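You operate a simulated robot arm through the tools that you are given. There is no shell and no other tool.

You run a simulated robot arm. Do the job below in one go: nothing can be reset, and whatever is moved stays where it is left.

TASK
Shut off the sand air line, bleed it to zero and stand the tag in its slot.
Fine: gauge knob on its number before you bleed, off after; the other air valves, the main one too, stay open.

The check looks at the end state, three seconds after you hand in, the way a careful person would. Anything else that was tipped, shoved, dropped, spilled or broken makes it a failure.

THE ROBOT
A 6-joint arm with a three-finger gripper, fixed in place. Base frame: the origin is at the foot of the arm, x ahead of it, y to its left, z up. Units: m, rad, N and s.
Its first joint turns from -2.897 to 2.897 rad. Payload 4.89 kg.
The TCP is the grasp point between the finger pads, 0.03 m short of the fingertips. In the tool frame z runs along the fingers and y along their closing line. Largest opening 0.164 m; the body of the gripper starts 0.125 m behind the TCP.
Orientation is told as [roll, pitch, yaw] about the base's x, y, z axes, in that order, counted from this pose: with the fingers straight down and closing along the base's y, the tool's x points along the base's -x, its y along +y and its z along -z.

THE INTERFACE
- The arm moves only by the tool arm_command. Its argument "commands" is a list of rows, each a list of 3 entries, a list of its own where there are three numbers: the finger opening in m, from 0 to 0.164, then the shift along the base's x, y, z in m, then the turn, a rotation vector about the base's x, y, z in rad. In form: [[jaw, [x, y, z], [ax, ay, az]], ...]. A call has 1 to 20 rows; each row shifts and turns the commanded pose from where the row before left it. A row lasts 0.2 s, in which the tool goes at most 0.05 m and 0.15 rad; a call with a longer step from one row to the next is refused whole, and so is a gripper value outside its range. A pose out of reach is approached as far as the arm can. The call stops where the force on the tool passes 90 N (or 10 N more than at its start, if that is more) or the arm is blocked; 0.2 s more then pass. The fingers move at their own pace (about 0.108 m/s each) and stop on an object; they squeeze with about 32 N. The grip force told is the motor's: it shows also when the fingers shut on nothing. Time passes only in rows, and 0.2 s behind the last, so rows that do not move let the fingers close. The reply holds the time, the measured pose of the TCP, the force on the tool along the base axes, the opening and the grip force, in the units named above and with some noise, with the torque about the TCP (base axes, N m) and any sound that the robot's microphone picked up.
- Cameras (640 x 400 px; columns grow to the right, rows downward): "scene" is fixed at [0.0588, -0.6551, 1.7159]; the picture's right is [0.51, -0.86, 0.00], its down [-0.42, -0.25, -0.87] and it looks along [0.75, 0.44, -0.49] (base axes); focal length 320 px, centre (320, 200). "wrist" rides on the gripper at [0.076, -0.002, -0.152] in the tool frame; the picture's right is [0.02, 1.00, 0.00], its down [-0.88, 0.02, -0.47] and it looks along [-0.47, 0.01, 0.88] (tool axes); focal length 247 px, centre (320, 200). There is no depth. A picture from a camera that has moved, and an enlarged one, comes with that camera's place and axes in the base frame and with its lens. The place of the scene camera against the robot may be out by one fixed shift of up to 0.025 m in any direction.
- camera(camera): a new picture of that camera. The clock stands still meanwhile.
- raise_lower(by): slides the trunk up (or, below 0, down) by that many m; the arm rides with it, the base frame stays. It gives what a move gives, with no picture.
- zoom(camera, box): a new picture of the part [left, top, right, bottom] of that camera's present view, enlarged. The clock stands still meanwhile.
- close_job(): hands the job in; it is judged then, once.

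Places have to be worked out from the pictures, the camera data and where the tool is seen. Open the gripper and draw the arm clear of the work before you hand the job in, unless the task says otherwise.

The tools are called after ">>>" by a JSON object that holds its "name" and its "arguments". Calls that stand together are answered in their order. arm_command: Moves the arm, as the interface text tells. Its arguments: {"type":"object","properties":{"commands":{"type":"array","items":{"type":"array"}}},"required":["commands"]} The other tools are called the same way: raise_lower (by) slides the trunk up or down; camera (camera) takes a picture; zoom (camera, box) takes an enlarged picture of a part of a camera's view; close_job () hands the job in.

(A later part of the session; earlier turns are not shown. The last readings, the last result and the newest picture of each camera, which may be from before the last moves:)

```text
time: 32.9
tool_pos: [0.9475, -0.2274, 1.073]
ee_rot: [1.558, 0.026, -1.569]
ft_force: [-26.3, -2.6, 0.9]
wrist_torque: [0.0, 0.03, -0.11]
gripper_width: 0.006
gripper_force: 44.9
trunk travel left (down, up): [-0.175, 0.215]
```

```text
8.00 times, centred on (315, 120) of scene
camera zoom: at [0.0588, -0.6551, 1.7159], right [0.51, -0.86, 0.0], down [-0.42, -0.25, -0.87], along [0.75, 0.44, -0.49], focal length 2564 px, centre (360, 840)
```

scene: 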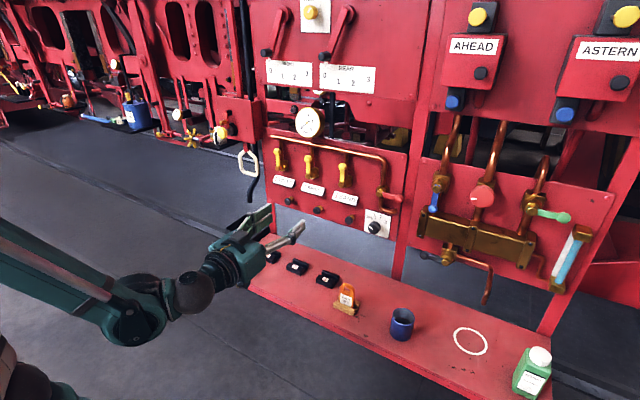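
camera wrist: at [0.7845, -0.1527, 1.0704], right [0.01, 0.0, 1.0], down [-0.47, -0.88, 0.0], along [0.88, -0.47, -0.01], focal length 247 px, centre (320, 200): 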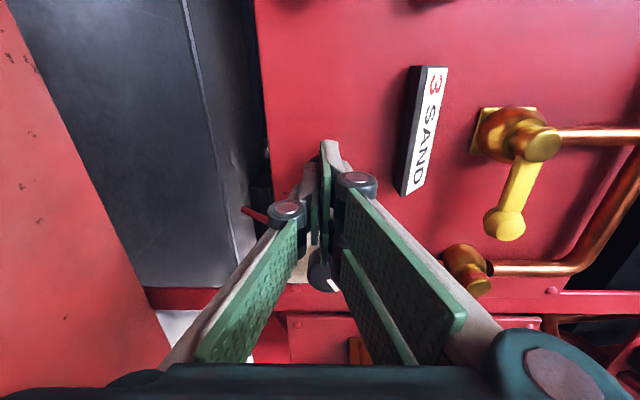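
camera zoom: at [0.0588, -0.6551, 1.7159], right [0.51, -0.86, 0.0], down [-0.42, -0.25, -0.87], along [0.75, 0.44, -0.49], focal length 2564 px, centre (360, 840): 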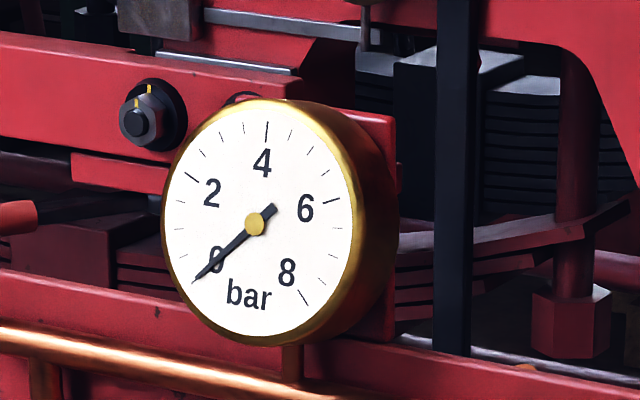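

The gauge is at 0. I hold 2 s more for good measure, then back off and check it stays at zero with the button released.

>>> {"name": "arm_command", "arguments": {"commands": [[0.0, [0, 0, 0], [0, 0, 0]], [0.0, [0, 0, 0], [0, 0, 0]], [0.0, [0, 0, 0], [0, 0, 0]], [0.0, [0, 0, 0], [0, 0, 0]], [0.0, [0, 0, 0], [0, 0, 0]], [0.0, [0, 0, 0], [0, 0, 0]], [0.0, [0, 0, 0], [0, 0, 0]], [0.0, [0, 0, 0], [0, 0, 0]], [0.0, [0, 0, 0], [0, 0, 0]], [0.0, [0, 0, 0], [0, 0, 0]], [0.0, [-0.01, 0, 0], [0, 0, 0]], [0.0, [-0.03, 0, 0], [0, 0, 0]], [0.0, [-0.035, 0, 0], [0, 0, 0]], [0.0, [-0.035, 0, 0], [0, 0, 0]], [0.07, [0, -0.03, 0], [0, 0, 0]], [0.07, [0, -0.035, 0.002], [0, 0, 0]], [0.07, [0, -0.038, 0], [0, 0, 0]], [0.07, [0, 0, 0], [0, 0, 0]]]}}

>>> {"name": "zoom", "arguments": {"camera": "scene", "box": [285, 95, 345, 145]}}

>>> {"name": "zoom", "arguments": {"camera": "scene", "box": [330, 190, 410, 240]}}

>>> {"name": "camera", "arguments": {"camera": "wrist"}}

```text
time: 36.7
tool_pos: [0.8426, -0.3322, 1.079]
ee_rot: [1.556, 0.027, -1.569]
ft_force: [-0.5, 0.1, 0.6]
wrist_torque: [-0.07, -0.02, -0.05]
gripper_width: 0.0701
gripper_force: 0.0
out of reach, approached as far as the arm can: row 14
trunk travel left (down, up): [-0.175, 0.215]
```

```text
8.00 times, centred on (315, 120) of scene
camera zoom: at [0.0588, -0.6551, 1.7159], right [0.51, -0.86, 0.0], down [-0.42, -0.25, -0.87], along [0.75, 0.44, -0.49], focal length 2564 px, centre (360, 840)
```

zoom: 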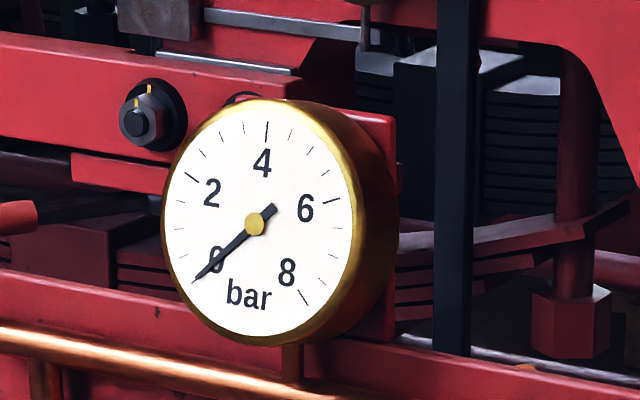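

```text
8.00 times, centred on (370, 215) of scene
camera zoom: at [0.0588, -0.6551, 1.7159], right [0.51, -0.86, 0.0], down [-0.42, -0.25, -0.87], along [0.75, 0.44, -0.49], focal length 2564 px, centre (-80, 80)
```

zoom: 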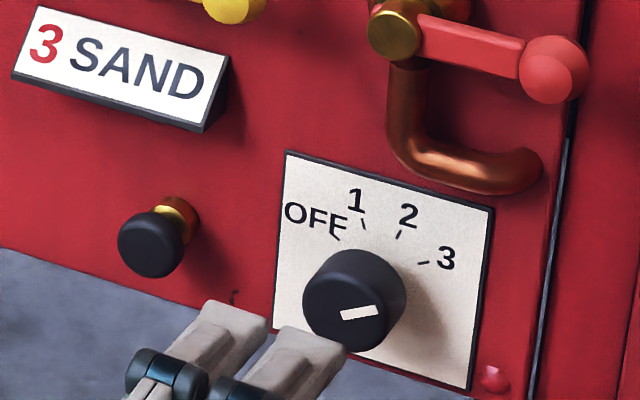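

```text
taken
camera wrist: at [0.69, -0.2572, 1.0817], right [0.01, 0.0, 1.0], down [-0.47, -0.88, 0.0], along [0.88, -0.47, -0.01], focal length 247 px, centre (320, 200)
```

wrist: 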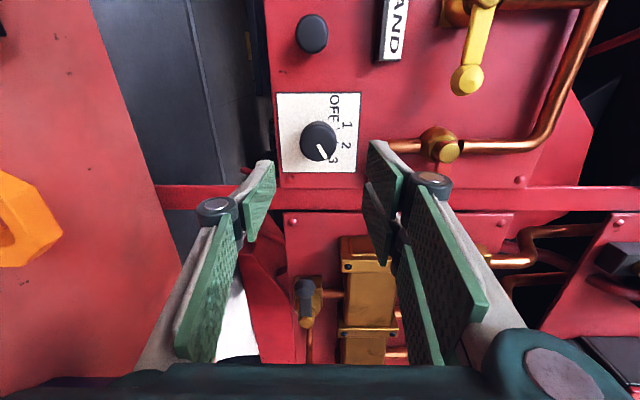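

The line stays at 0 with the button released. Now I grip the knob again and turn it back 120° to OFF.

>>> {"name": "arm_command", "arguments": {"commands": [[0.07, [0.035, 0, 0], [0, 0, 0]], [0.07, [0.035, 0, 0], [0, 0, 0]], [0.07, [0.03, 0, 0], [0, 0, 0]], [0.07, [0.0125, 0, 0], [0, 0, 0]], [0.07, [0, 0, 0], [0, 0, 0]], [0.03, [0, 0, 0], [0, 0, 0]], [0.03, [0, 0, 0], [0, 0, 0]], [0.03, [0, 0, 0], [0, 0, 0]]]}}

>>> {"name": "camera", "arguments": {"camera": "wrist"}}

```text
time: 38.5
tool_pos: [0.9547, -0.3335, 1.0781]
ee_rot: [1.555, 0.026, -1.567]
ft_force: [-14.7, 4.5, -40.3]
wrist_torque: [-0.05, 1.42, 0.17]
gripper_width: 0.0465
gripper_force: 21.2
trunk travel left (down, up): [-0.175, 0.215]
```

```text
taken
camera wrist: at [0.8025, -0.2584, 1.0814], right [0.02, 0.0, 1.0], down [-0.47, -0.88, 0.0], along [0.88, -0.47, -0.02], focal length 247 px, centre (320, 200)
```

wrist: 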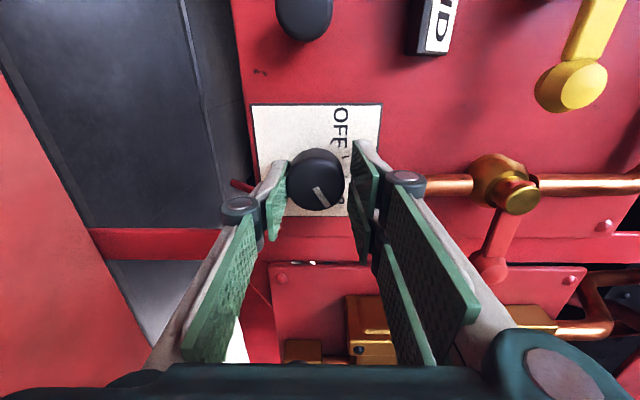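

The lower... one finger touched first, so the tool sits about 3 mm too high. I shift down and +y slightly while the jaws finish closing.

>>> {"name": "arm_command", "arguments": {"commands": [[0.03, [0, 0.001, -0.0015], [0, 0, 0]], [0.03, [0, 0.001, -0.0015], [0, 0, 0]], [0.03, [0, 0, 0], [0, 0, 0]], [0.03, [0, 0, 0], [0, 0, 0]]]}}

>>> {"name": "camera", "arguments": {"camera": "wrist"}}

```text
time: 39.5
tool_pos: [0.9564, -0.3311, 1.0751]
ee_rot: [1.554, 0.025, -1.569]
ft_force: [0.3, -8.1, -27.4]
wrist_torque: [-0.16, 0.7, -0.26]
gripper_width: 0.0415
gripper_force: 14.5
trunk travel left (down, up): [-0.175, 0.215]
```

```text
taken
camera wrist: at [0.8043, -0.2556, 1.0787], right [0.01, -0.01, 1.0], down [-0.47, -0.88, 0.0], along [0.88, -0.47, -0.02], focal length 247 px, centre (320, 200)
```

wrist: 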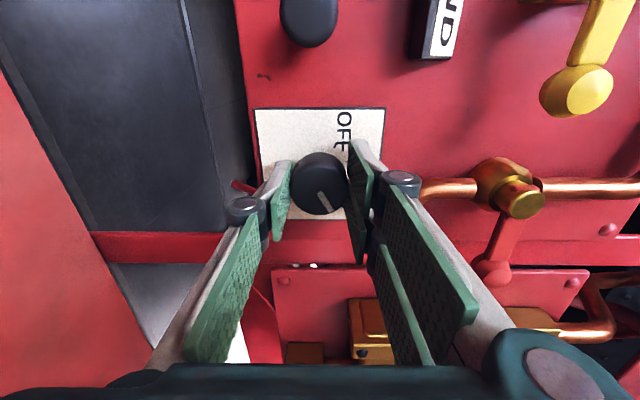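

Nearly centred; a further 1 mm down should balance the grip.

>>> {"name": "arm_command", "arguments": {"commands": [[0.03, [0, 0, -0.0012], [0, 0, 0]], [0.03, [0, 0, 0], [0, 0, 0]], [0.03, [0, 0, 0], [0, 0, 0]]]}}

```text
time: 40.3
tool_pos: [0.9549, -0.3307, 1.0746]
ee_rot: [1.558, 0.027, -1.569]
ft_force: [29.1, -10.3, 12.3]
wrist_torque: [0.04, -0.18, -0.2]
gripper_width: 0.0408
gripper_force: 45.4
trunk travel left (down, up): [-0.175, 0.215]
```

The grip is now full (45 N, 0.041 m). I turn -2.094 rad back to OFF.

>>> {"name": "arm_command", "arguments": {"commands": [[0.03, [0, 0, 0], [-0.1232, 0, 0]], [0.03, [0, 0, 0], [-0.1232, 0, 0]], [0.03, [0, 0, 0], [-0.1232, 0, 0]], [0.03, [0, 0, 0], [-0.1232, 0, 0]], [0.03, [0, 0, 0], [-0.1232, 0, 0]], [0.03, [0, 0, 0], [-0.1232, 0, 0]], [0.03, [0, 0, 0], [-0.1232, 0, 0]], [0.03, [0, 0, 0], [-0.1232, 0, 0]], [0.03, [0, 0, 0], [-0.1232, 0, 0]], [0.03, [0, 0, 0], [-0.1232, 0, 0]], [0.03, [0, 0, 0], [-0.1232, 0, 0]], [0.03, [0, 0, 0], [-0.1232, 0, 0]], [0.03, [0, 0, 0], [-0.1232, 0, 0]], [0.03, [0, 0, 0], [-0.1232, 0, 0]], [0.03, [0, 0, 0], [-0.1232, 0, 0]], [0.03, [0, 0, 0], [-0.1232, 0, 0]], [0.03, [0, 0, 0], [-0.1232, 0, 0]], [0.03, [0, 0, 0], [0, 0, 0]]]}}

>>> {"name": "camera", "arguments": {"camera": "wrist"}}

>>> {"name": "zoom", "arguments": {"camera": "scene", "box": [330, 190, 410, 240]}}

```text
time: 44.1
tool_pos: [0.9549, -0.3299, 1.074]
ee_rot: [-1.582, -1.071, 1.565]
ft_force: [-10.6, -6.4, -13.7]
wrist_torque: [0.3, 0.06, 0.02]
gripper_width: 0.0408
gripper_force: 45.3
trunk travel left (down, up): [-0.175, 0.215]
```

```text
taken
camera wrist: at [0.8027, -0.3667, 1.0084], right [0.01, 0.87, -0.5], down [-0.47, 0.44, 0.76], along [0.88, 0.22, 0.41], focal length 247 px, centre (320, 200)
```

wrist: 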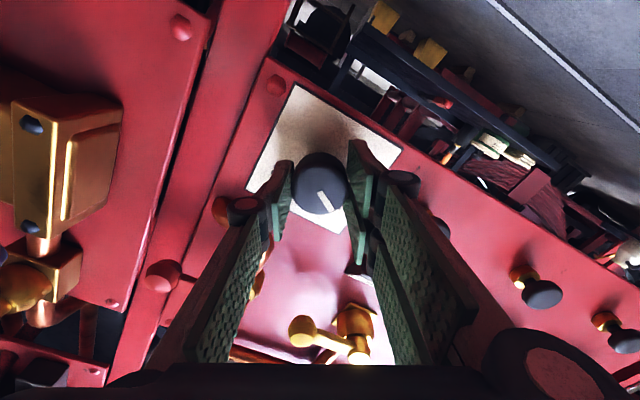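

```text
8.00 times, centred on (370, 215) of scene
camera zoom: at [0.0588, -0.6551, 1.7159], right [0.51, -0.86, 0.0], down [-0.42, -0.25, -0.87], along [0.75, 0.44, -0.49], focal length 2564 px, centre (-80, 80)
```

zoom: 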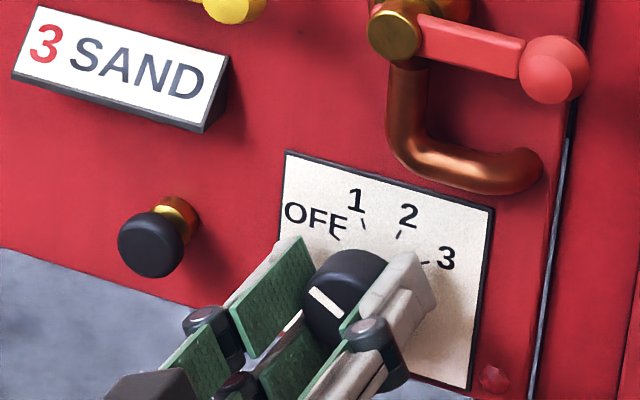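

The pointer is back on OFF. I release, back off, level the roll and swing the tool to point down over the bench in front of the tag.

>>> {"name": "arm_command", "arguments": {"commands": [[0.07, [0, 0, 0], [0, 0, 0]], [0.07, [0, 0, 0], [0, 0, 0]], [0.07, [0, 0, 0], [0, 0, 0]], [0.07, [-0.03, 0, 0], [0, 0, 0]], [0.07, [-0.035, 0, 0], [0, 0, 0]], [0.07, [-0.03, 0, 0.01], [0, 0, 0]], [0.07, [0, 0, 0.01], [0.125, 0, 0]], [0.07, [0, 0, 0.01], [0.125, 0, 0]], [0.07, [0, 0, 0.01], [0.125, 0, 0]], [0.07, [0, 0, 0.01], [0.125, 0, 0]]]}}

>>> {"name": "arm_command", "arguments": {"commands": [[0.09, [-0.012, 0.003, 0.005], [0, 0.1428, 0]], [0.09, [-0.012, 0.003, 0.005], [0, 0.1428, 0]], [0.09, [-0.012, 0.003, 0.005], [0, 0.1428, 0]], [0.09, [-0.012, 0.003, 0.005], [0, 0.1428, 0]], [0.09, [-0.012, 0.003, 0.005], [0, 0.1428, 0]], [0.09, [-0.012, 0.003, 0.005], [0, 0.1428, 0]], [0.09, [-0.012, 0.003, 0.005], [0, 0.1428, 0]], [0.09, [-0.012, 0.003, 0.005], [0, 0.1428, 0]], [0.09, [-0.012, 0.003, 0.005], [0, 0.1428, 0]], [0.09, [-0.012, 0.003, 0.005], [0, 0.1428, 0]], [0.09, [-0.012, 0.003, 0.005], [0, 0.1428, 0]]]}}

>>> {"name": "camera", "arguments": {"camera": "wrist"}}

>>> {"name": "zoom", "arguments": {"camera": "scene", "box": [220, 90, 420, 250]}}

```text
time: 46.3
tool_pos: [0.8601, -0.3304, 1.1241]
ee_rot: [1.071, -1.566, -1.085]
ft_force: [0.1, 0.2, -0.5]
wrist_torque: [-0.01, -0.06, 0.04]
gripper_width: 0.0699
gripper_force: 0.0
trunk travel left (down, up): [-0.175, 0.215]
```

```text
time: 48.7
tool_pos: [0.7267, -0.2968, 1.1802]
ee_rot: [-0.014, 0.002, -0.002]
ft_force: [-0.7, 0.7, 0.6]
wrist_torque: [0.02, -0.21, 0.01]
gripper_width: 0.0901
gripper_force: 0.1
trunk travel left (down, up): [-0.175, 0.215]
```

```text
taken
camera wrist: at [0.6505, -0.2964, 1.3338], right [-0.02, 1.0, -0.01], down [0.88, 0.02, 0.47], along [0.47, 0.0, -0.88], focal length 247 px, centre (320, 200)
```

wrist: 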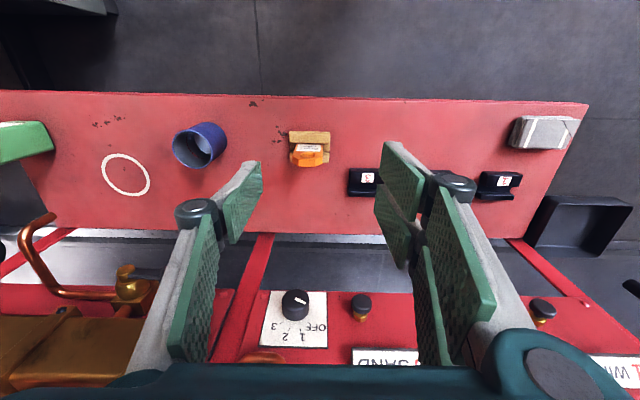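

```text
2.50 times, centred on (320, 170) of scene
camera zoom: at [0.0588, -0.6551, 1.7159], right [0.51, -0.86, 0.0], down [-0.42, -0.25, -0.87], along [0.75, 0.44, -0.49], focal length 801 px, centre (320, 275)
```

zoom: 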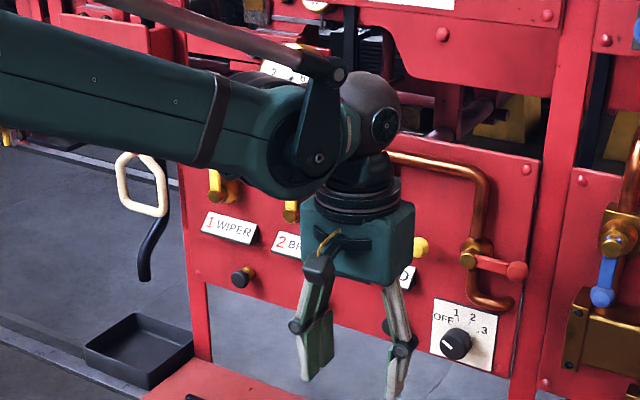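

The knob reads OFF. I enlarge the tag and slot 3 in the wrist view.

>>> {"name": "zoom", "arguments": {"camera": "wrist", "box": [270, 110, 390, 210]}}

>>> {"name": "zoom", "arguments": {"camera": "scene", "box": [310, 260, 380, 325]}}

```text
4.00 times, centred on (330, 160) of wrist
camera zoom: at [0.6505, -0.2964, 1.3338], right [-0.02, 1.0, -0.01], down [0.88, 0.02, 0.47], along [0.47, 0.0, -0.88], focal length 988 px, centre (280, 360)
```

zoom: 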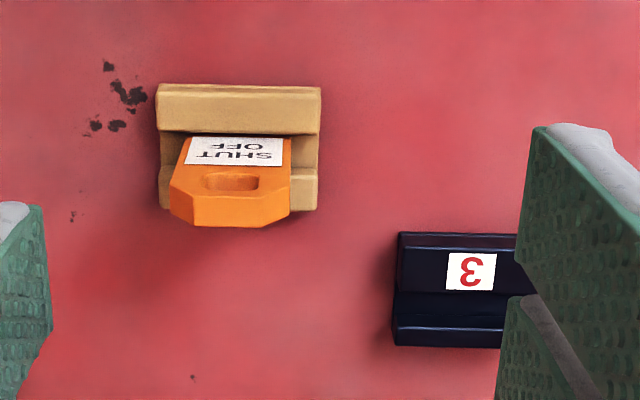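

```text
6.15 times, centred on (345, 292) of scene
camera zoom: at [0.0588, -0.6551, 1.7159], right [0.51, -0.86, 0.0], down [-0.42, -0.25, -0.87], along [0.75, 0.44, -0.49], focal length 1972 px, centre (166, -369)
```

zoom: 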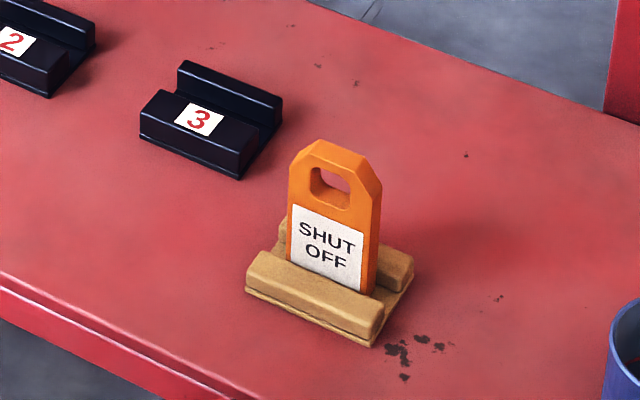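

The holder and slot are aligned with y. I place the tag at about (0.789, -0.318) with its top near z≈0.943, and the slot-3 label at (0.844, -0.200, 0.870). I move down nearer above the tag for a second view.

>>> {"name": "arm_command", "arguments": {"commands": [[0.09, [0.02, -0.007, -0.03], [0.012, 0, 0]], [0.09, [0.02, -0.007, -0.03], [0, 0, 0]], [0.09, [0.022, -0.007, -0.03], [0, 0, 0]], [0.09, [0, 0, 0], [0, 0, 0]]]}}

>>> {"name": "camera", "arguments": {"camera": "wrist"}}

>>> {"name": "zoom", "arguments": {"camera": "wrist", "box": [270, 100, 430, 220]}}

>>> {"name": "zoom", "arguments": {"camera": "scene", "box": [310, 230, 390, 325]}}

```text
time: 49.7
tool_pos: [0.7937, -0.3178, 1.0905]
ee_rot: [-0.001, 0.002, -0.002]
ft_force: [0.6, 0.4, 0.3]
wrist_torque: [0.1, 0.16, -0.02]
gripper_width: 0.09
gripper_force: 0.0
trunk travel left (down, up): [-0.175, 0.215]
```

```text
taken
camera wrist: at [0.7182, -0.3195, 1.2436], right [-0.02, 1.0, 0.0], down [0.88, 0.02, 0.47], along [0.47, 0.01, -0.88], focal length 247 px, centre (320, 200)
```

wrist: 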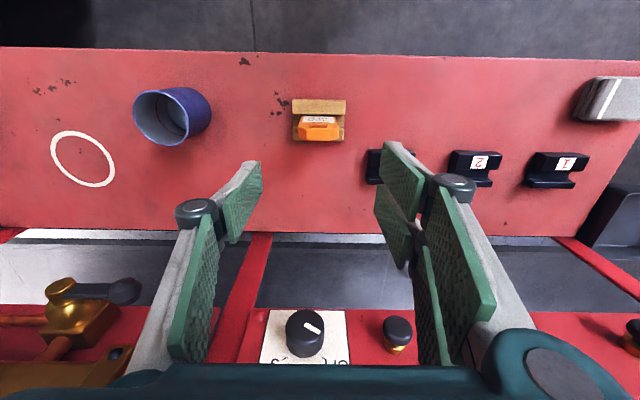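

```text
3.33 times, centred on (350, 160) of wrist
camera zoom: at [0.7182, -0.3195, 1.2436], right [-0.02, 1.0, 0.0], down [0.88, 0.02, 0.47], along [0.47, 0.01, -0.88], focal length 823 px, centre (220, 333)
```

zoom: 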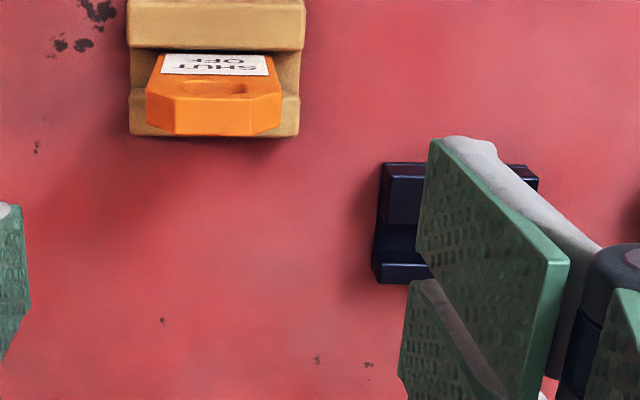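

```text
4.21 times, centred on (350, 278) of scene
camera zoom: at [0.0588, -0.6551, 1.7159], right [0.51, -0.86, 0.0], down [-0.42, -0.25, -0.87], along [0.75, 0.44, -0.49], focal length 1349 px, centre (194, -126)
```

zoom: 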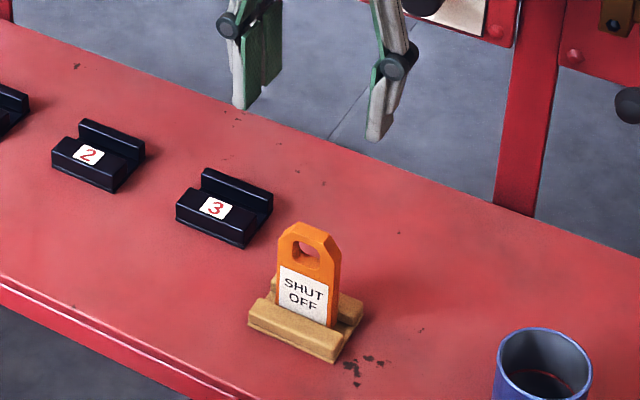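

The two views agree on the tag top near (0.79, -0.319, 0.945), tag about 0.049 wide and 0.014 thick. To measure the holder-to-slot displacement precisely, I open the jaws wide and look from midway between them.

>>> {"name": "arm_command", "arguments": {"commands": [[0.164, [-0.01, 0.03, 0], [0, 0, 0]], [0.164, [-0.01, 0.03, 0], [0, 0, 0]], [0.164, [0, 0, 0], [0, 0, 0]], [0.164, [0, 0, 0], [0, 0, 0]]]}}

>>> {"name": "camera", "arguments": {"camera": "wrist"}}

>>> {"name": "zoom", "arguments": {"camera": "wrist", "box": [230, 80, 410, 200]}}

```text
time: 50.7
tool_pos: [0.7735, -0.2577, 1.0906]
ee_rot: [-0.002, 0.002, -0.002]
ft_force: [-0.3, 0.2, -0.6]
wrist_torque: [-0.11, -0.04, 0.0]
gripper_width: 0.1639
gripper_force: 0.2
trunk travel left (down, up): [-0.175, 0.215]
```

```text
taken
camera wrist: at [0.6976, -0.2605, 1.2424], right [-0.02, 1.0, 0.0], down [0.88, 0.02, 0.47], along [0.47, 0.01, -0.88], focal length 247 px, centre (320, 200)
```

wrist: 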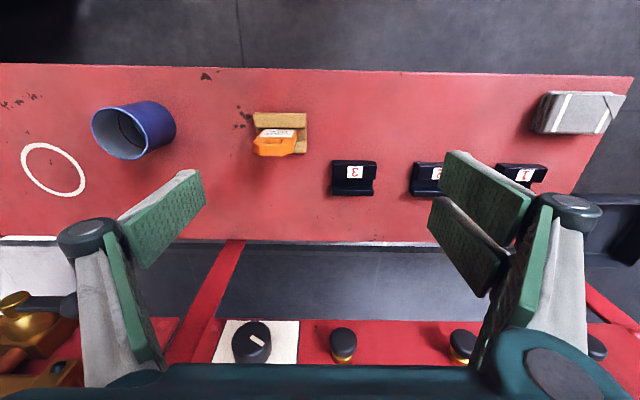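

```text
3.33 times, centred on (320, 140) of wrist
camera zoom: at [0.6976, -0.2605, 1.2424], right [-0.02, 1.0, 0.0], down [0.88, 0.02, 0.47], along [0.47, 0.01, -0.88], focal length 823 px, centre (320, 400)
```

zoom: 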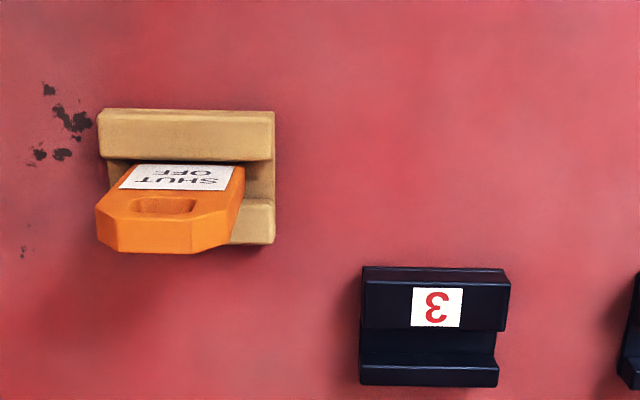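

>>> {"name": "zoom", "arguments": {"camera": "wrist", "box": [250, 105, 320, 160]}}

>>> {"name": "zoom", "arguments": {"camera": "wrist", "box": [320, 150, 390, 205]}}

>>> {"name": "zoom", "arguments": {"camera": "scene", "box": [310, 260, 345, 295]}}

>>> {"name": "zoom", "arguments": {"camera": "scene", "box": [325, 275, 375, 325]}}

```text
7.27 times, centred on (285, 132) of wrist
camera zoom: at [0.6976, -0.2605, 1.2424], right [-0.02, 1.0, 0.0], down [0.88, 0.02, 0.47], along [0.47, 0.01, -0.88], focal length 1796 px, centre (574, 691)
```

zoom: 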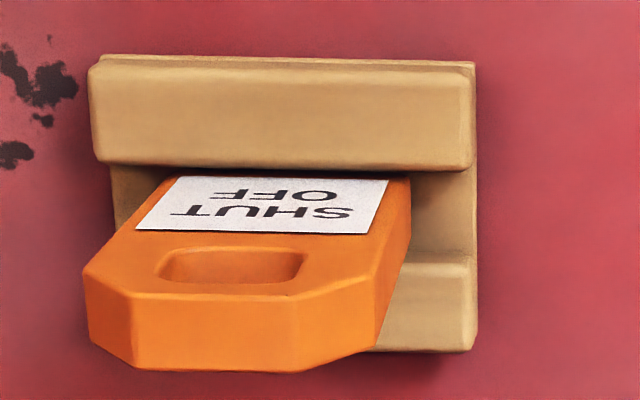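

```text
7.27 times, centred on (355, 178) of wrist
camera zoom: at [0.6976, -0.2605, 1.2424], right [-0.02, 1.0, 0.0], down [0.88, 0.02, 0.47], along [0.47, 0.01, -0.88], focal length 1796 px, centre (66, 364)
```

zoom: 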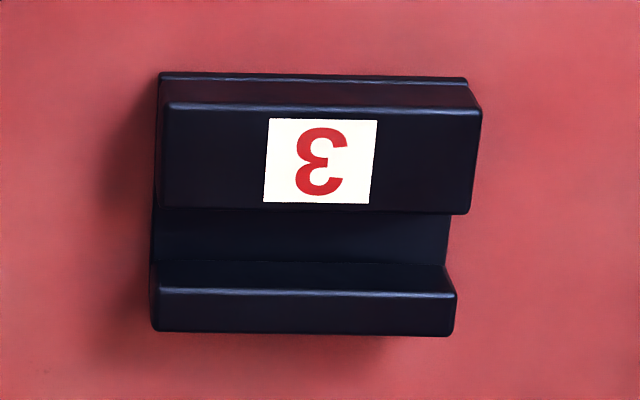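

```text
11.43 times, centred on (328, 278) of scene
camera zoom: at [0.0588, -0.6551, 1.7159], right [0.51, -0.86, 0.0], down [-0.42, -0.25, -0.87], along [0.75, 0.44, -0.49], focal length 3663 px, centre (234, -686)
```

zoom: 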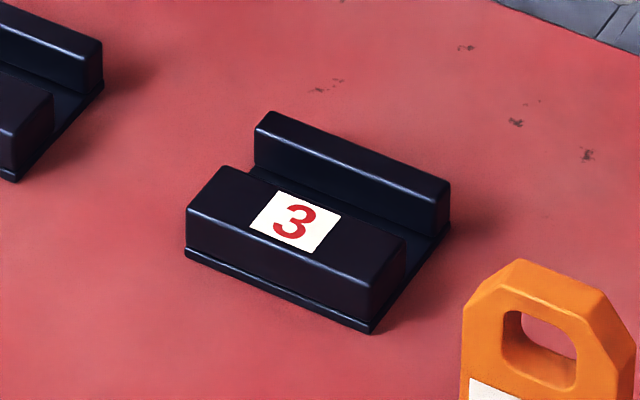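

```text
8.00 times, centred on (350, 300) of scene
camera zoom: at [0.0588, -0.6551, 1.7159], right [0.51, -0.86, 0.0], down [-0.42, -0.25, -0.87], along [0.75, 0.44, -0.49], focal length 2564 px, centre (80, -600)
```

zoom: 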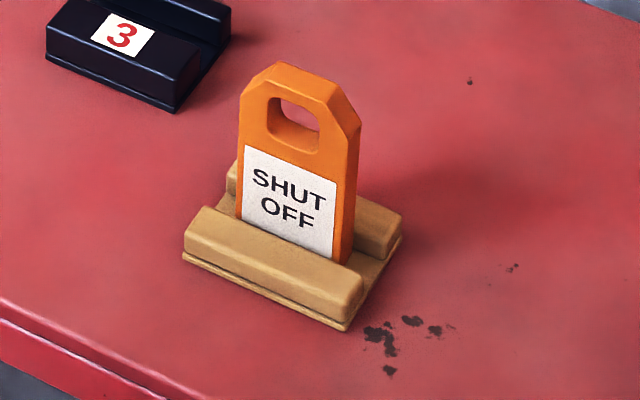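

Holder groove centre works out at (0.784, -0.318) and slot groove centre at (0.8665, -0.201); groove widths match at 19 mm, so the displacement is about (+0.082, +0.117). I move above the tag with jaws 0.10 open and descend partway.

>>> {"name": "arm_command", "arguments": {"commands": [[0.1, [0.0065, -0.03, -0.02], [0, 0, 0]], [0.1, [0.0065, -0.0305, -0.02], [0, 0, 0]], [0.1, [0, 0, -0.03], [0, 0, 0]], [0.1, [0, 0, -0.03], [0, 0, 0]], [0.1, [0, 0, 0], [0, 0, 0]]]}}

>>> {"name": "camera", "arguments": {"camera": "wrist"}}

>>> {"name": "zoom", "arguments": {"camera": "scene", "box": [300, 220, 400, 325]}}

```text
time: 51.9
tool_pos: [0.7822, -0.3169, 0.9891]
ee_rot: [-0.003, 0.001, -0.002]
ft_force: [-0.2, 0.0, -0.6]
wrist_torque: [0.01, 0.01, 0.04]
gripper_width: 0.1003
gripper_force: 0.1
trunk travel left (down, up): [-0.175, 0.215]
```

```text
taken
camera wrist: at [0.7063, -0.3181, 1.1418], right [-0.02, 1.0, 0.0], down [0.88, 0.02, 0.47], along [0.47, 0.01, -0.88], focal length 247 px, centre (320, 200)
```

wrist: 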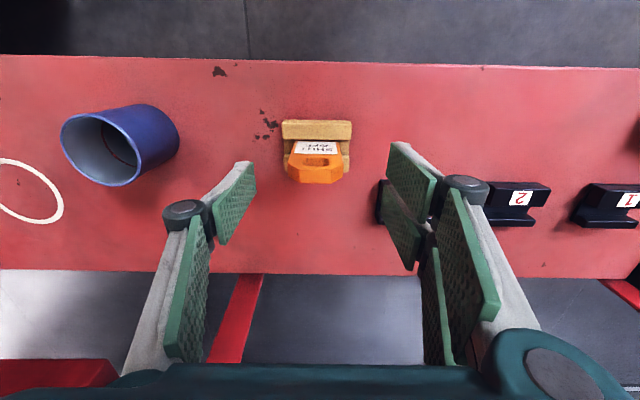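

```text
3.81 times, centred on (350, 272) of scene
camera zoom: at [0.0588, -0.6551, 1.7159], right [0.51, -0.86, 0.0], down [-0.42, -0.25, -0.87], along [0.75, 0.44, -0.49], focal length 1221 px, centre (206, -76)
```

zoom: 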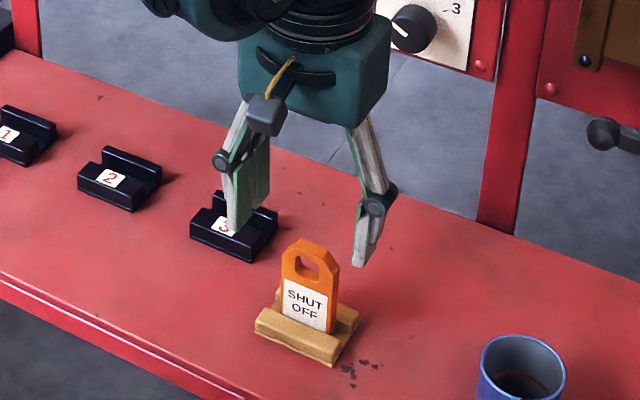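

The tag is between the jaws' lines (tag centre y≈-0.319, x≈0.787). I descend to grip height z≈0.92, tips staying above the holder ridges, and look before closing.

>>> {"name": "arm_command", "arguments": {"commands": [[0.1, [0.005, -0.0015, -0.02], [0, 0, 0]], [0.1, [0, 0, -0.02], [0, 0, 0]], [0.1, [0, 0, -0.016], [0, 0, 0]], [0.1, [0, 0, -0.01], [0, 0, 0]], [0.1, [0, 0, 0], [0, 0, 0]]]}}

>>> {"name": "camera", "arguments": {"camera": "wrist"}}

>>> {"name": "zoom", "arguments": {"camera": "scene", "box": [310, 240, 390, 325]}}

```text
time: 53.1
tool_pos: [0.7887, -0.3196, 0.9233]
ee_rot: [-0.003, 0.002, -0.001]
ft_force: [0.0, -0.2, 0.5]
wrist_torque: [0.02, 0.04, 0.05]
gripper_width: 0.0997
gripper_force: 0.0
trunk travel left (down, up): [-0.175, 0.215]
```

```text
taken
camera wrist: at [0.7131, -0.3213, 1.0762], right [-0.02, 1.0, 0.0], down [0.88, 0.02, 0.47], along [0.47, 0.01, -0.88], focal length 247 px, centre (320, 200)
```

wrist: 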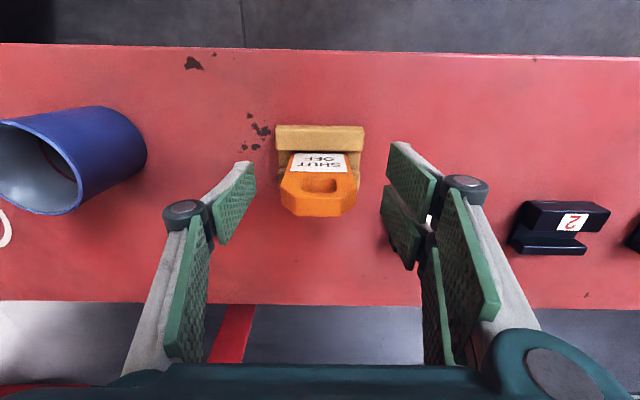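

```text
4.71 times, centred on (350, 282) of scene
camera zoom: at [0.0588, -0.6551, 1.7159], right [0.51, -0.86, 0.0], down [-0.42, -0.25, -0.87], along [0.75, 0.44, -0.49], focal length 1508 px, centre (179, -188)
```

zoom: 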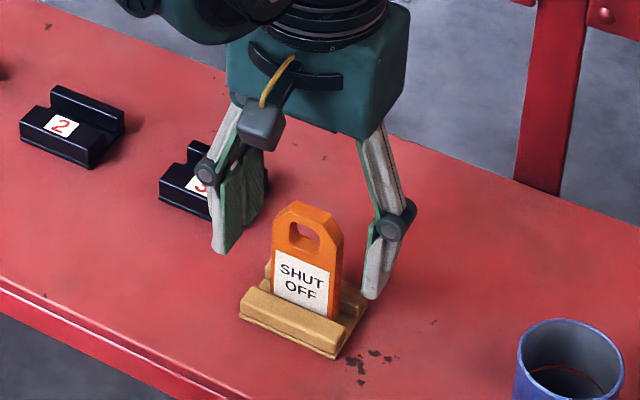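

The jaws straddle the tag with the tips above the ridges. I go 7 mm lower for better overlap and close.

>>> {"name": "arm_command", "arguments": {"commands": [[0.1, [0.001, 0.0005, -0.007], [0, 0, 0]], [0.07, [0, 0, 0], [0, 0, 0]], [0.05, [0, 0, 0], [0, 0, 0]], [0.03, [0, 0, 0], [0, 0, 0]], [0.03, [0, 0, 0], [0, 0, 0]], [0.03, [0, 0, 0], [0, 0, 0]]]}}

>>> {"name": "camera", "arguments": {"camera": "wrist"}}

>>> {"name": "zoom", "arguments": {"camera": "scene", "box": [310, 240, 390, 325]}}

```text
time: 54.5
tool_pos: [0.7884, -0.3194, 0.9168]
ee_rot: [-0.003, 0.002, -0.002]
ft_force: [-0.2, -0.1, 0.3]
wrist_torque: [-0.01, 0.01, -0.02]
gripper_width: 0.0511
gripper_force: 31.9
trunk travel left (down, up): [-0.175, 0.215]
```

```text
taken
camera wrist: at [0.7138, -0.3205, 1.0691], right [-0.02, 1.0, 0.0], down [0.88, 0.02, 0.47], along [0.47, 0.01, -0.88], focal length 247 px, centre (320, 200)
```

wrist: 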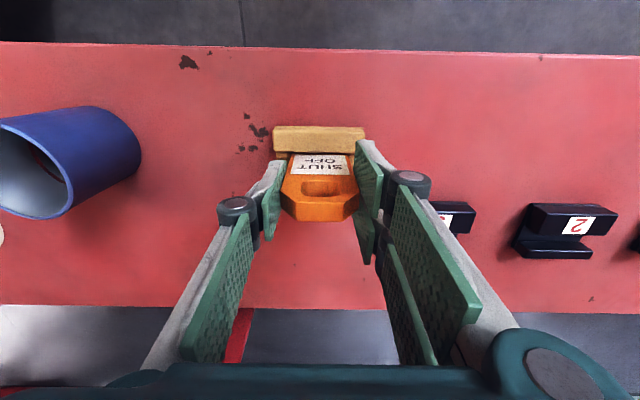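

```text
4.71 times, centred on (350, 282) of scene
camera zoom: at [0.0588, -0.6551, 1.7159], right [0.51, -0.86, 0.0], down [-0.42, -0.25, -0.87], along [0.75, 0.44, -0.49], focal length 1508 px, centre (179, -188)
```

zoom: 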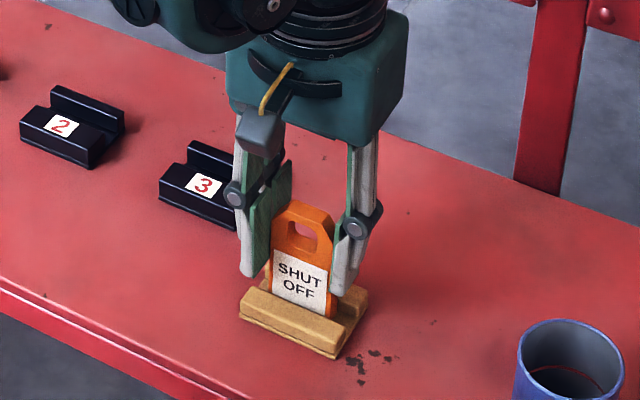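

The tag is gripped (0.051 m) with no side load. I lift it straight up 8 cm and look.

>>> {"name": "arm_command", "arguments": {"commands": [[0.03, [0, 0, 0.01], [0, 0, 0]], [0.03, [0, 0, 0.02], [0, 0, 0]], [0.03, [0, 0, 0.025], [0, 0, 0]], [0.03, [0, 0, 0.025], [0, 0, 0]], [0.03, [0, 0, 0], [0, 0, 0]]]}}

>>> {"name": "camera", "arguments": {"camera": "wrist"}}

>>> {"name": "zoom", "arguments": {"camera": "scene", "box": [310, 220, 400, 325]}}

```text
time: 55.7
tool_pos: [0.792, -0.3183, 0.9973]
ee_rot: [0.0, 0.001, -0.001]
ft_force: [-0.8, -0.1, -0.8]
wrist_torque: [-0.03, -0.02, -0.02]
gripper_width: 0.051
gripper_force: 31.7
trunk travel left (down, up): [-0.175, 0.215]
```

```text
taken
camera wrist: at [0.7161, -0.3208, 1.1495], right [-0.02, 1.0, 0.0], down [0.88, 0.02, 0.47], along [0.47, 0.01, -0.88], focal length 247 px, centre (320, 200)
```

wrist: 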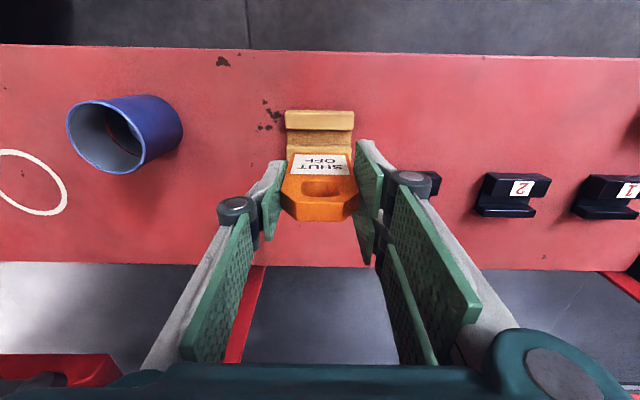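

```text
3.81 times, centred on (355, 272) of scene
camera zoom: at [0.0588, -0.6551, 1.7159], right [0.51, -0.86, 0.0], down [-0.42, -0.25, -0.87], along [0.75, 0.44, -0.49], focal length 1221 px, centre (187, -76)
```

zoom: 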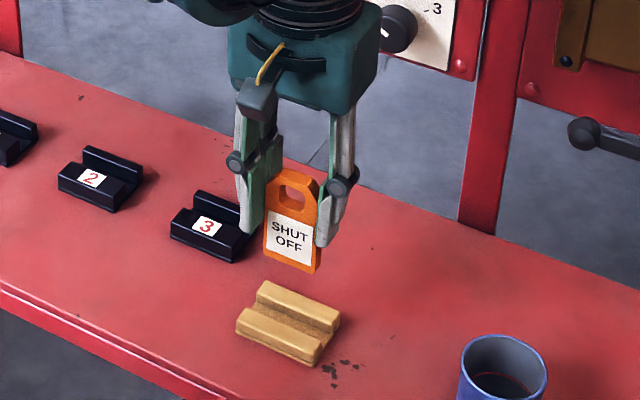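

The tag hangs straight. I carry it by (+0.082, +0.117) to above slot 3.

>>> {"name": "arm_command", "arguments": {"commands": [[0.03, [0.02, 0.0292, 0], [0, 0, 0]], [0.03, [0.0205, 0.0292, 0], [0, 0, 0]], [0.03, [0.0205, 0.0293, 0], [0, 0, 0]], [0.03, [0.021, 0.0293, 0], [0, 0, 0]], [0.03, [0, 0, 0], [0, 0, 0]], [0.03, [0, 0, 0], [0, 0, 0]]]}}

>>> {"name": "camera", "arguments": {"camera": "wrist"}}

>>> {"name": "zoom", "arguments": {"camera": "wrist", "box": [260, 90, 380, 230]}}

>>> {"name": "zoom", "arguments": {"camera": "scene", "box": [300, 220, 370, 325]}}

```text
time: 57.1
tool_pos: [0.8707, -0.2018, 0.9953]
ee_rot: [-0.002, 0.001, -0.002]
ft_force: [0.6, 1.3, -0.5]
wrist_torque: [-0.05, 0.04, 0.02]
gripper_width: 0.0513
gripper_force: 32.1
trunk travel left (down, up): [-0.175, 0.215]
```

```text
taken
camera wrist: at [0.7954, -0.2045, 1.1483], right [-0.02, 1.0, 0.0], down [0.88, 0.02, 0.47], along [0.47, 0.01, -0.88], focal length 247 px, centre (320, 200)
```

wrist: 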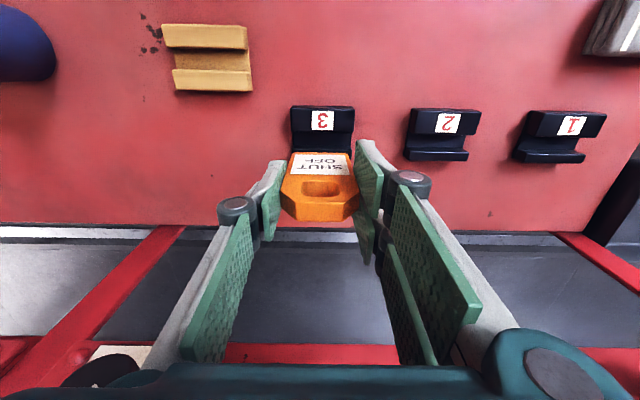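

```text
2.86 times, centred on (320, 160) of wrist
camera zoom: at [0.7954, -0.2045, 1.1483], right [-0.02, 1.0, 0.0], down [0.88, 0.02, 0.47], along [0.47, 0.01, -0.88], focal length 706 px, centre (320, 314)
```

zoom: 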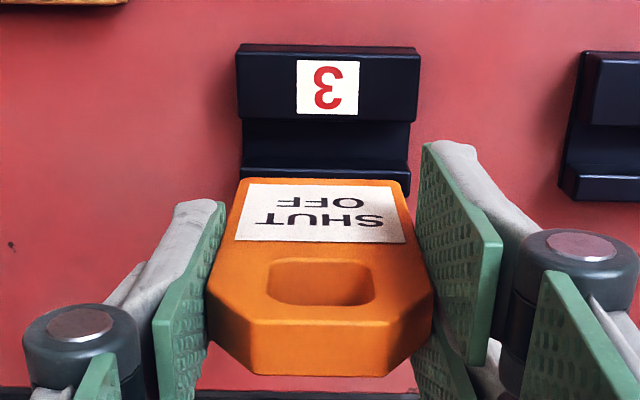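

```text
3.81 times, centred on (335, 272) of scene
camera zoom: at [0.0588, -0.6551, 1.7159], right [0.51, -0.86, 0.0], down [-0.42, -0.25, -0.87], along [0.75, 0.44, -0.49], focal length 1221 px, centre (263, -76)
```

zoom: 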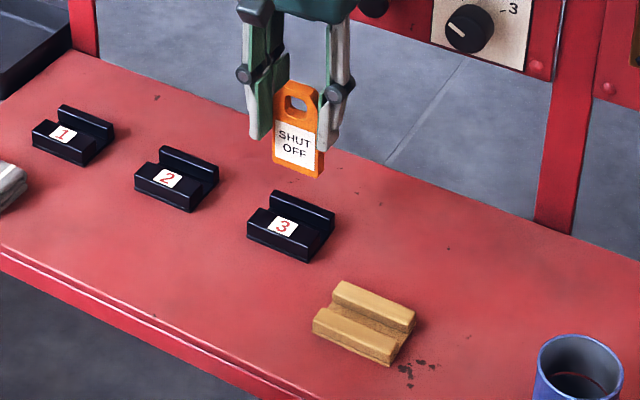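

The holder groove and slot 3 are now visible together; I enlarge both to re-measure the displacement.

>>> {"name": "zoom", "arguments": {"camera": "wrist", "box": [155, 10, 265, 100]}}

>>> {"name": "zoom", "arguments": {"camera": "wrist", "box": [280, 95, 370, 165]}}

>>> {"name": "zoom", "arguments": {"camera": "wrist", "box": [400, 95, 490, 165]}}

```text
4.44 times, centred on (210, 55) of wrist
camera zoom: at [0.7954, -0.2045, 1.1483], right [-0.02, 1.0, 0.0], down [0.88, 0.02, 0.47], along [0.47, 0.01, -0.88], focal length 1098 px, centre (809, 844)
```

zoom: 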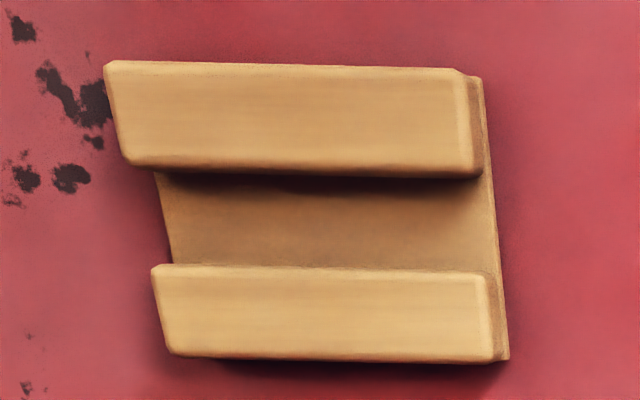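

```text
5.71 times, centred on (325, 130) of wrist
camera zoom: at [0.7954, -0.2045, 1.1483], right [-0.02, 1.0, 0.0], down [0.88, 0.02, 0.47], along [0.47, 0.01, -0.88], focal length 1411 px, centre (291, 600)
```

zoom: 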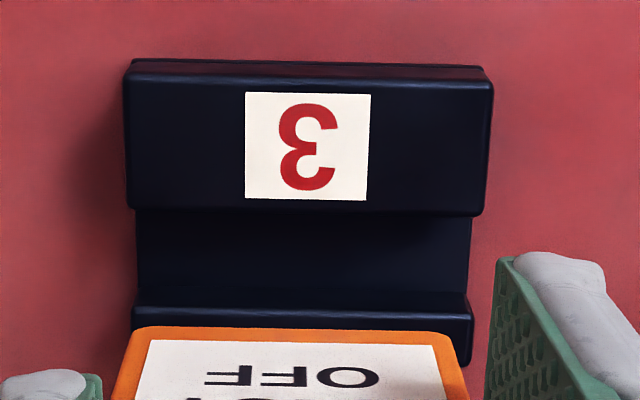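

```text
5.71 times, centred on (445, 130) of wrist
camera zoom: at [0.7954, -0.2045, 1.1483], right [-0.02, 1.0, 0.0], down [0.88, 0.02, 0.47], along [0.47, 0.01, -0.88], focal length 1411 px, centre (-394, 600)
```

zoom: 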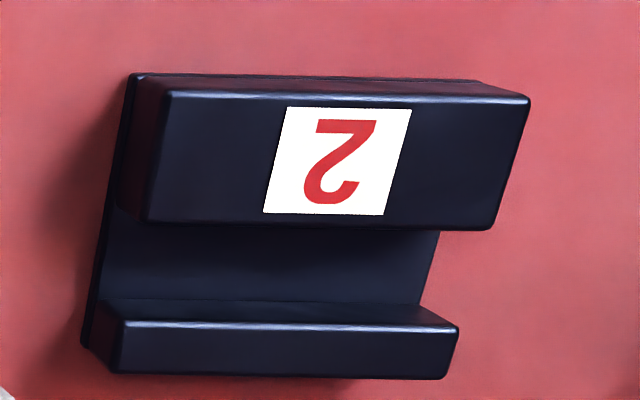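

Re-measured with both views: ridge tops z≈0.857, slot groove centre (0.871, -0.200), and displacement 0.082, matching where the tag now is. I lower to just above the slot and check from both cameras.

>>> {"name": "arm_command", "arguments": {"commands": [[0.03, [0, 0.001, -0.02], [0, 0, 0]], [0.03, [0, 0, -0.02], [0, 0, 0]], [0.03, [0, 0, -0.017], [0, 0, 0]], [0.03, [0, 0, 0], [0, 0, 0]], [0.03, [0, 0, 0], [0, 0, 0]]]}}

>>> {"name": "zoom", "arguments": {"camera": "scene", "box": [305, 240, 350, 295]}}

>>> {"name": "zoom", "arguments": {"camera": "wrist", "box": [260, 90, 380, 230]}}

```text
time: 58.3
tool_pos: [0.8699, -0.2026, 0.9389]
ee_rot: [-0.003, 0.001, -0.002]
ft_force: [0.0, -0.2, -0.7]
wrist_torque: [0.0, 0.02, 0.03]
gripper_width: 0.051
gripper_force: 32.0
trunk travel left (down, up): [-0.175, 0.215]
```

```text
7.27 times, centred on (328, 268) of scene
camera zoom: at [0.0588, -0.6551, 1.7159], right [0.51, -0.86, 0.0], down [-0.42, -0.25, -0.87], along [0.75, 0.44, -0.49], focal length 2331 px, centre (266, -291)
```

zoom: 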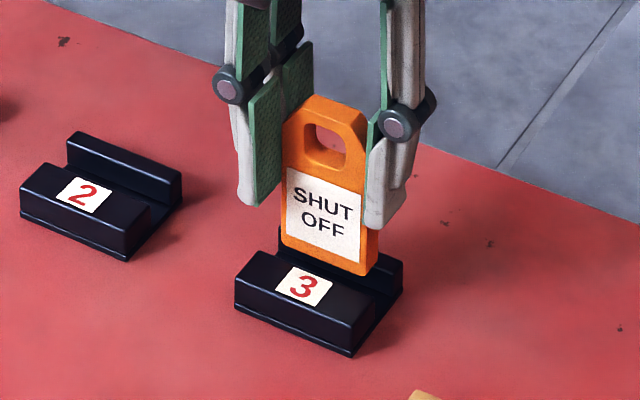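

```text
2.86 times, centred on (320, 160) of wrist
camera zoom: at [0.7949, -0.2035, 1.0926], right [-0.02, 1.0, 0.0], down [0.88, 0.02, 0.47], along [0.47, 0.01, -0.88], focal length 706 px, centre (320, 314)
```

zoom: 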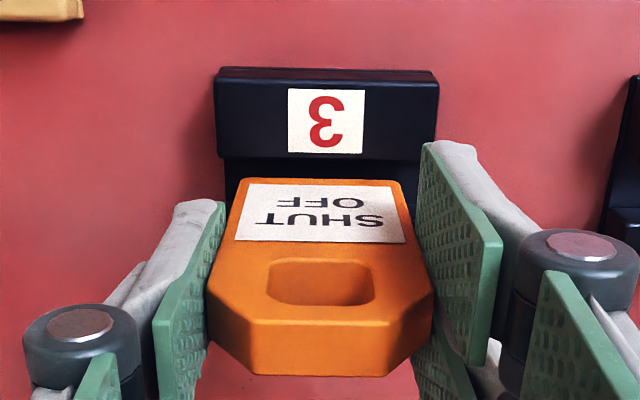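

The tag hovers about 2 cm above its seat; by the wrist view it sits roughly 2 mm behind the groove centre. I take a closer scene look before the final lowering.

>>> {"name": "zoom", "arguments": {"camera": "scene", "box": [318, 265, 342, 290]}}

>>> {"name": "zoom", "arguments": {"camera": "wrist", "box": [285, 95, 365, 165]}}

```text
16.00 times, centred on (330, 278) of scene
camera zoom: at [0.0588, -0.6551, 1.7159], right [0.51, -0.86, 0.0], down [-0.42, -0.25, -0.87], along [0.75, 0.44, -0.49], focal length 5128 px, centre (160, -1040)
```

zoom: 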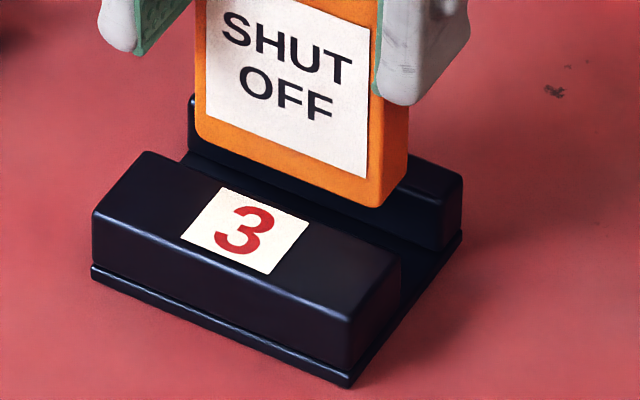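

```text
5.71 times, centred on (325, 130) of wrist
camera zoom: at [0.7949, -0.2035, 1.0926], right [-0.02, 1.0, 0.0], down [0.88, 0.02, 0.47], along [0.47, 0.01, -0.88], focal length 1411 px, centre (291, 600)
```

zoom: 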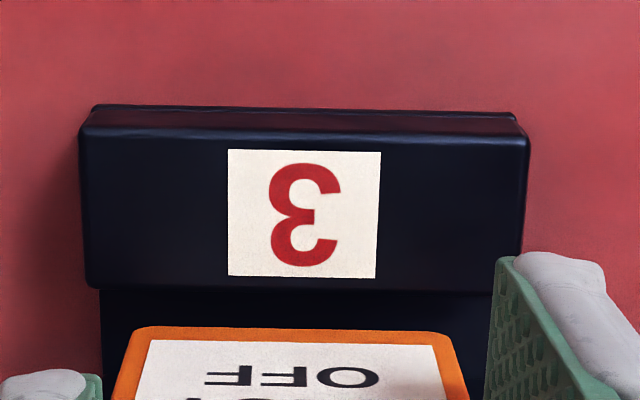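

Both views say the tag is within 1–2 mm of the groove centre, slightly to the rear. I shift -1 mm in x and lower slowly in small steps.

>>> {"name": "arm_command", "arguments": {"commands": [[0.03, [-0.001, 0, -0.004], [0, 0, 0]], [0.03, [0, 0, -0.004], [0, 0, 0]], [0.03, [0, 0, -0.004], [0, 0, 0]], [0.03, [0, 0, -0.004], [0, 0, 0]], [0.03, [0, 0, 0], [0, 0, 0]]]}}

>>> {"name": "zoom", "arguments": {"camera": "scene", "box": [310, 255, 350, 295]}}

>>> {"name": "zoom", "arguments": {"camera": "wrist", "box": [285, 95, 365, 165]}}

```text
time: 59.5
tool_pos: [0.8711, -0.2004, 0.9238]
ee_rot: [-0.001, 0.001, -0.003]
ft_force: [-0.1, -0.2, -1.1]
wrist_torque: [-0.03, 0.04, 0.01]
gripper_width: 0.0512
gripper_force: 32.4
trunk travel left (down, up): [-0.175, 0.215]
```

```text
10.00 times, centred on (330, 275) of scene
camera zoom: at [0.0588, -0.6551, 1.7159], right [0.51, -0.86, 0.0], down [-0.42, -0.25, -0.87], along [0.75, 0.44, -0.49], focal length 3205 px, centre (220, -550)
```

zoom: 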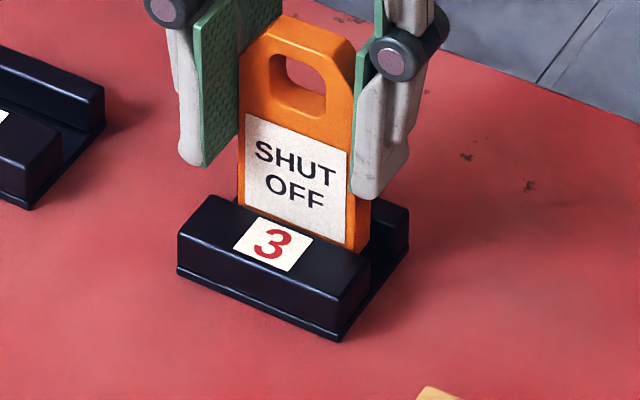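

```text
5.71 times, centred on (325, 130) of wrist
camera zoom: at [0.794, -0.2025, 1.0763], right [-0.02, 1.0, 0.0], down [0.88, 0.02, 0.47], along [0.47, 0.01, -0.88], focal length 1411 px, centre (291, 600)
```

zoom: 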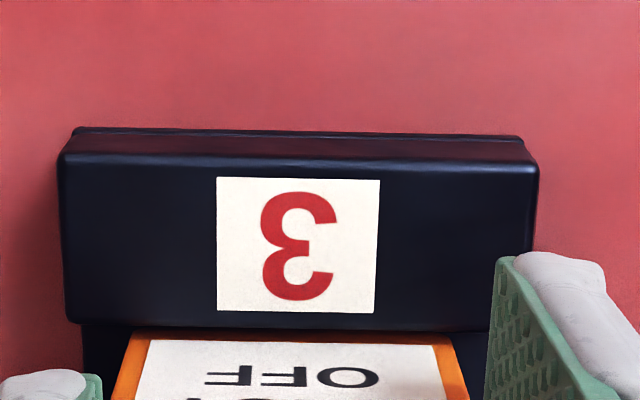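

The tag is entering the groove with no contact force. I continue down in 2 mm steps until it seats.

>>> {"name": "arm_command", "arguments": {"commands": [[0.03, [0, 0, -0.002], [0, 0, 0]], [0.03, [0, 0, -0.002], [0, 0, 0]], [0.03, [0, 0, -0.002], [0, 0, 0]], [0.03, [0, 0, 0], [0, 0, 0]]]}}

>>> {"name": "zoom", "arguments": {"camera": "scene", "box": [310, 255, 350, 295]}}

```text
time: 60.5
tool_pos: [0.8691, -0.2006, 0.9171]
ee_rot: [-0.002, 0.001, -0.001]
ft_force: [-0.8, -0.2, -0.5]
wrist_torque: [0.0, -0.01, 0.0]
gripper_width: 0.0513
gripper_force: 32.0
trunk travel left (down, up): [-0.175, 0.215]
```

```text
10.00 times, centred on (330, 275) of scene
camera zoom: at [0.0588, -0.6551, 1.7159], right [0.51, -0.86, 0.0], down [-0.42, -0.25, -0.87], along [0.75, 0.44, -0.49], focal length 3205 px, centre (220, -550)
```

zoom: 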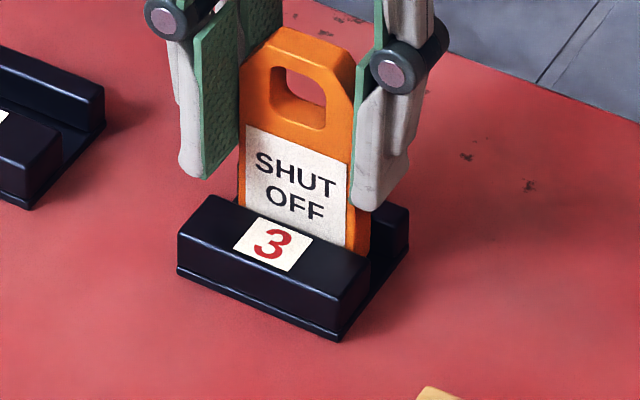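

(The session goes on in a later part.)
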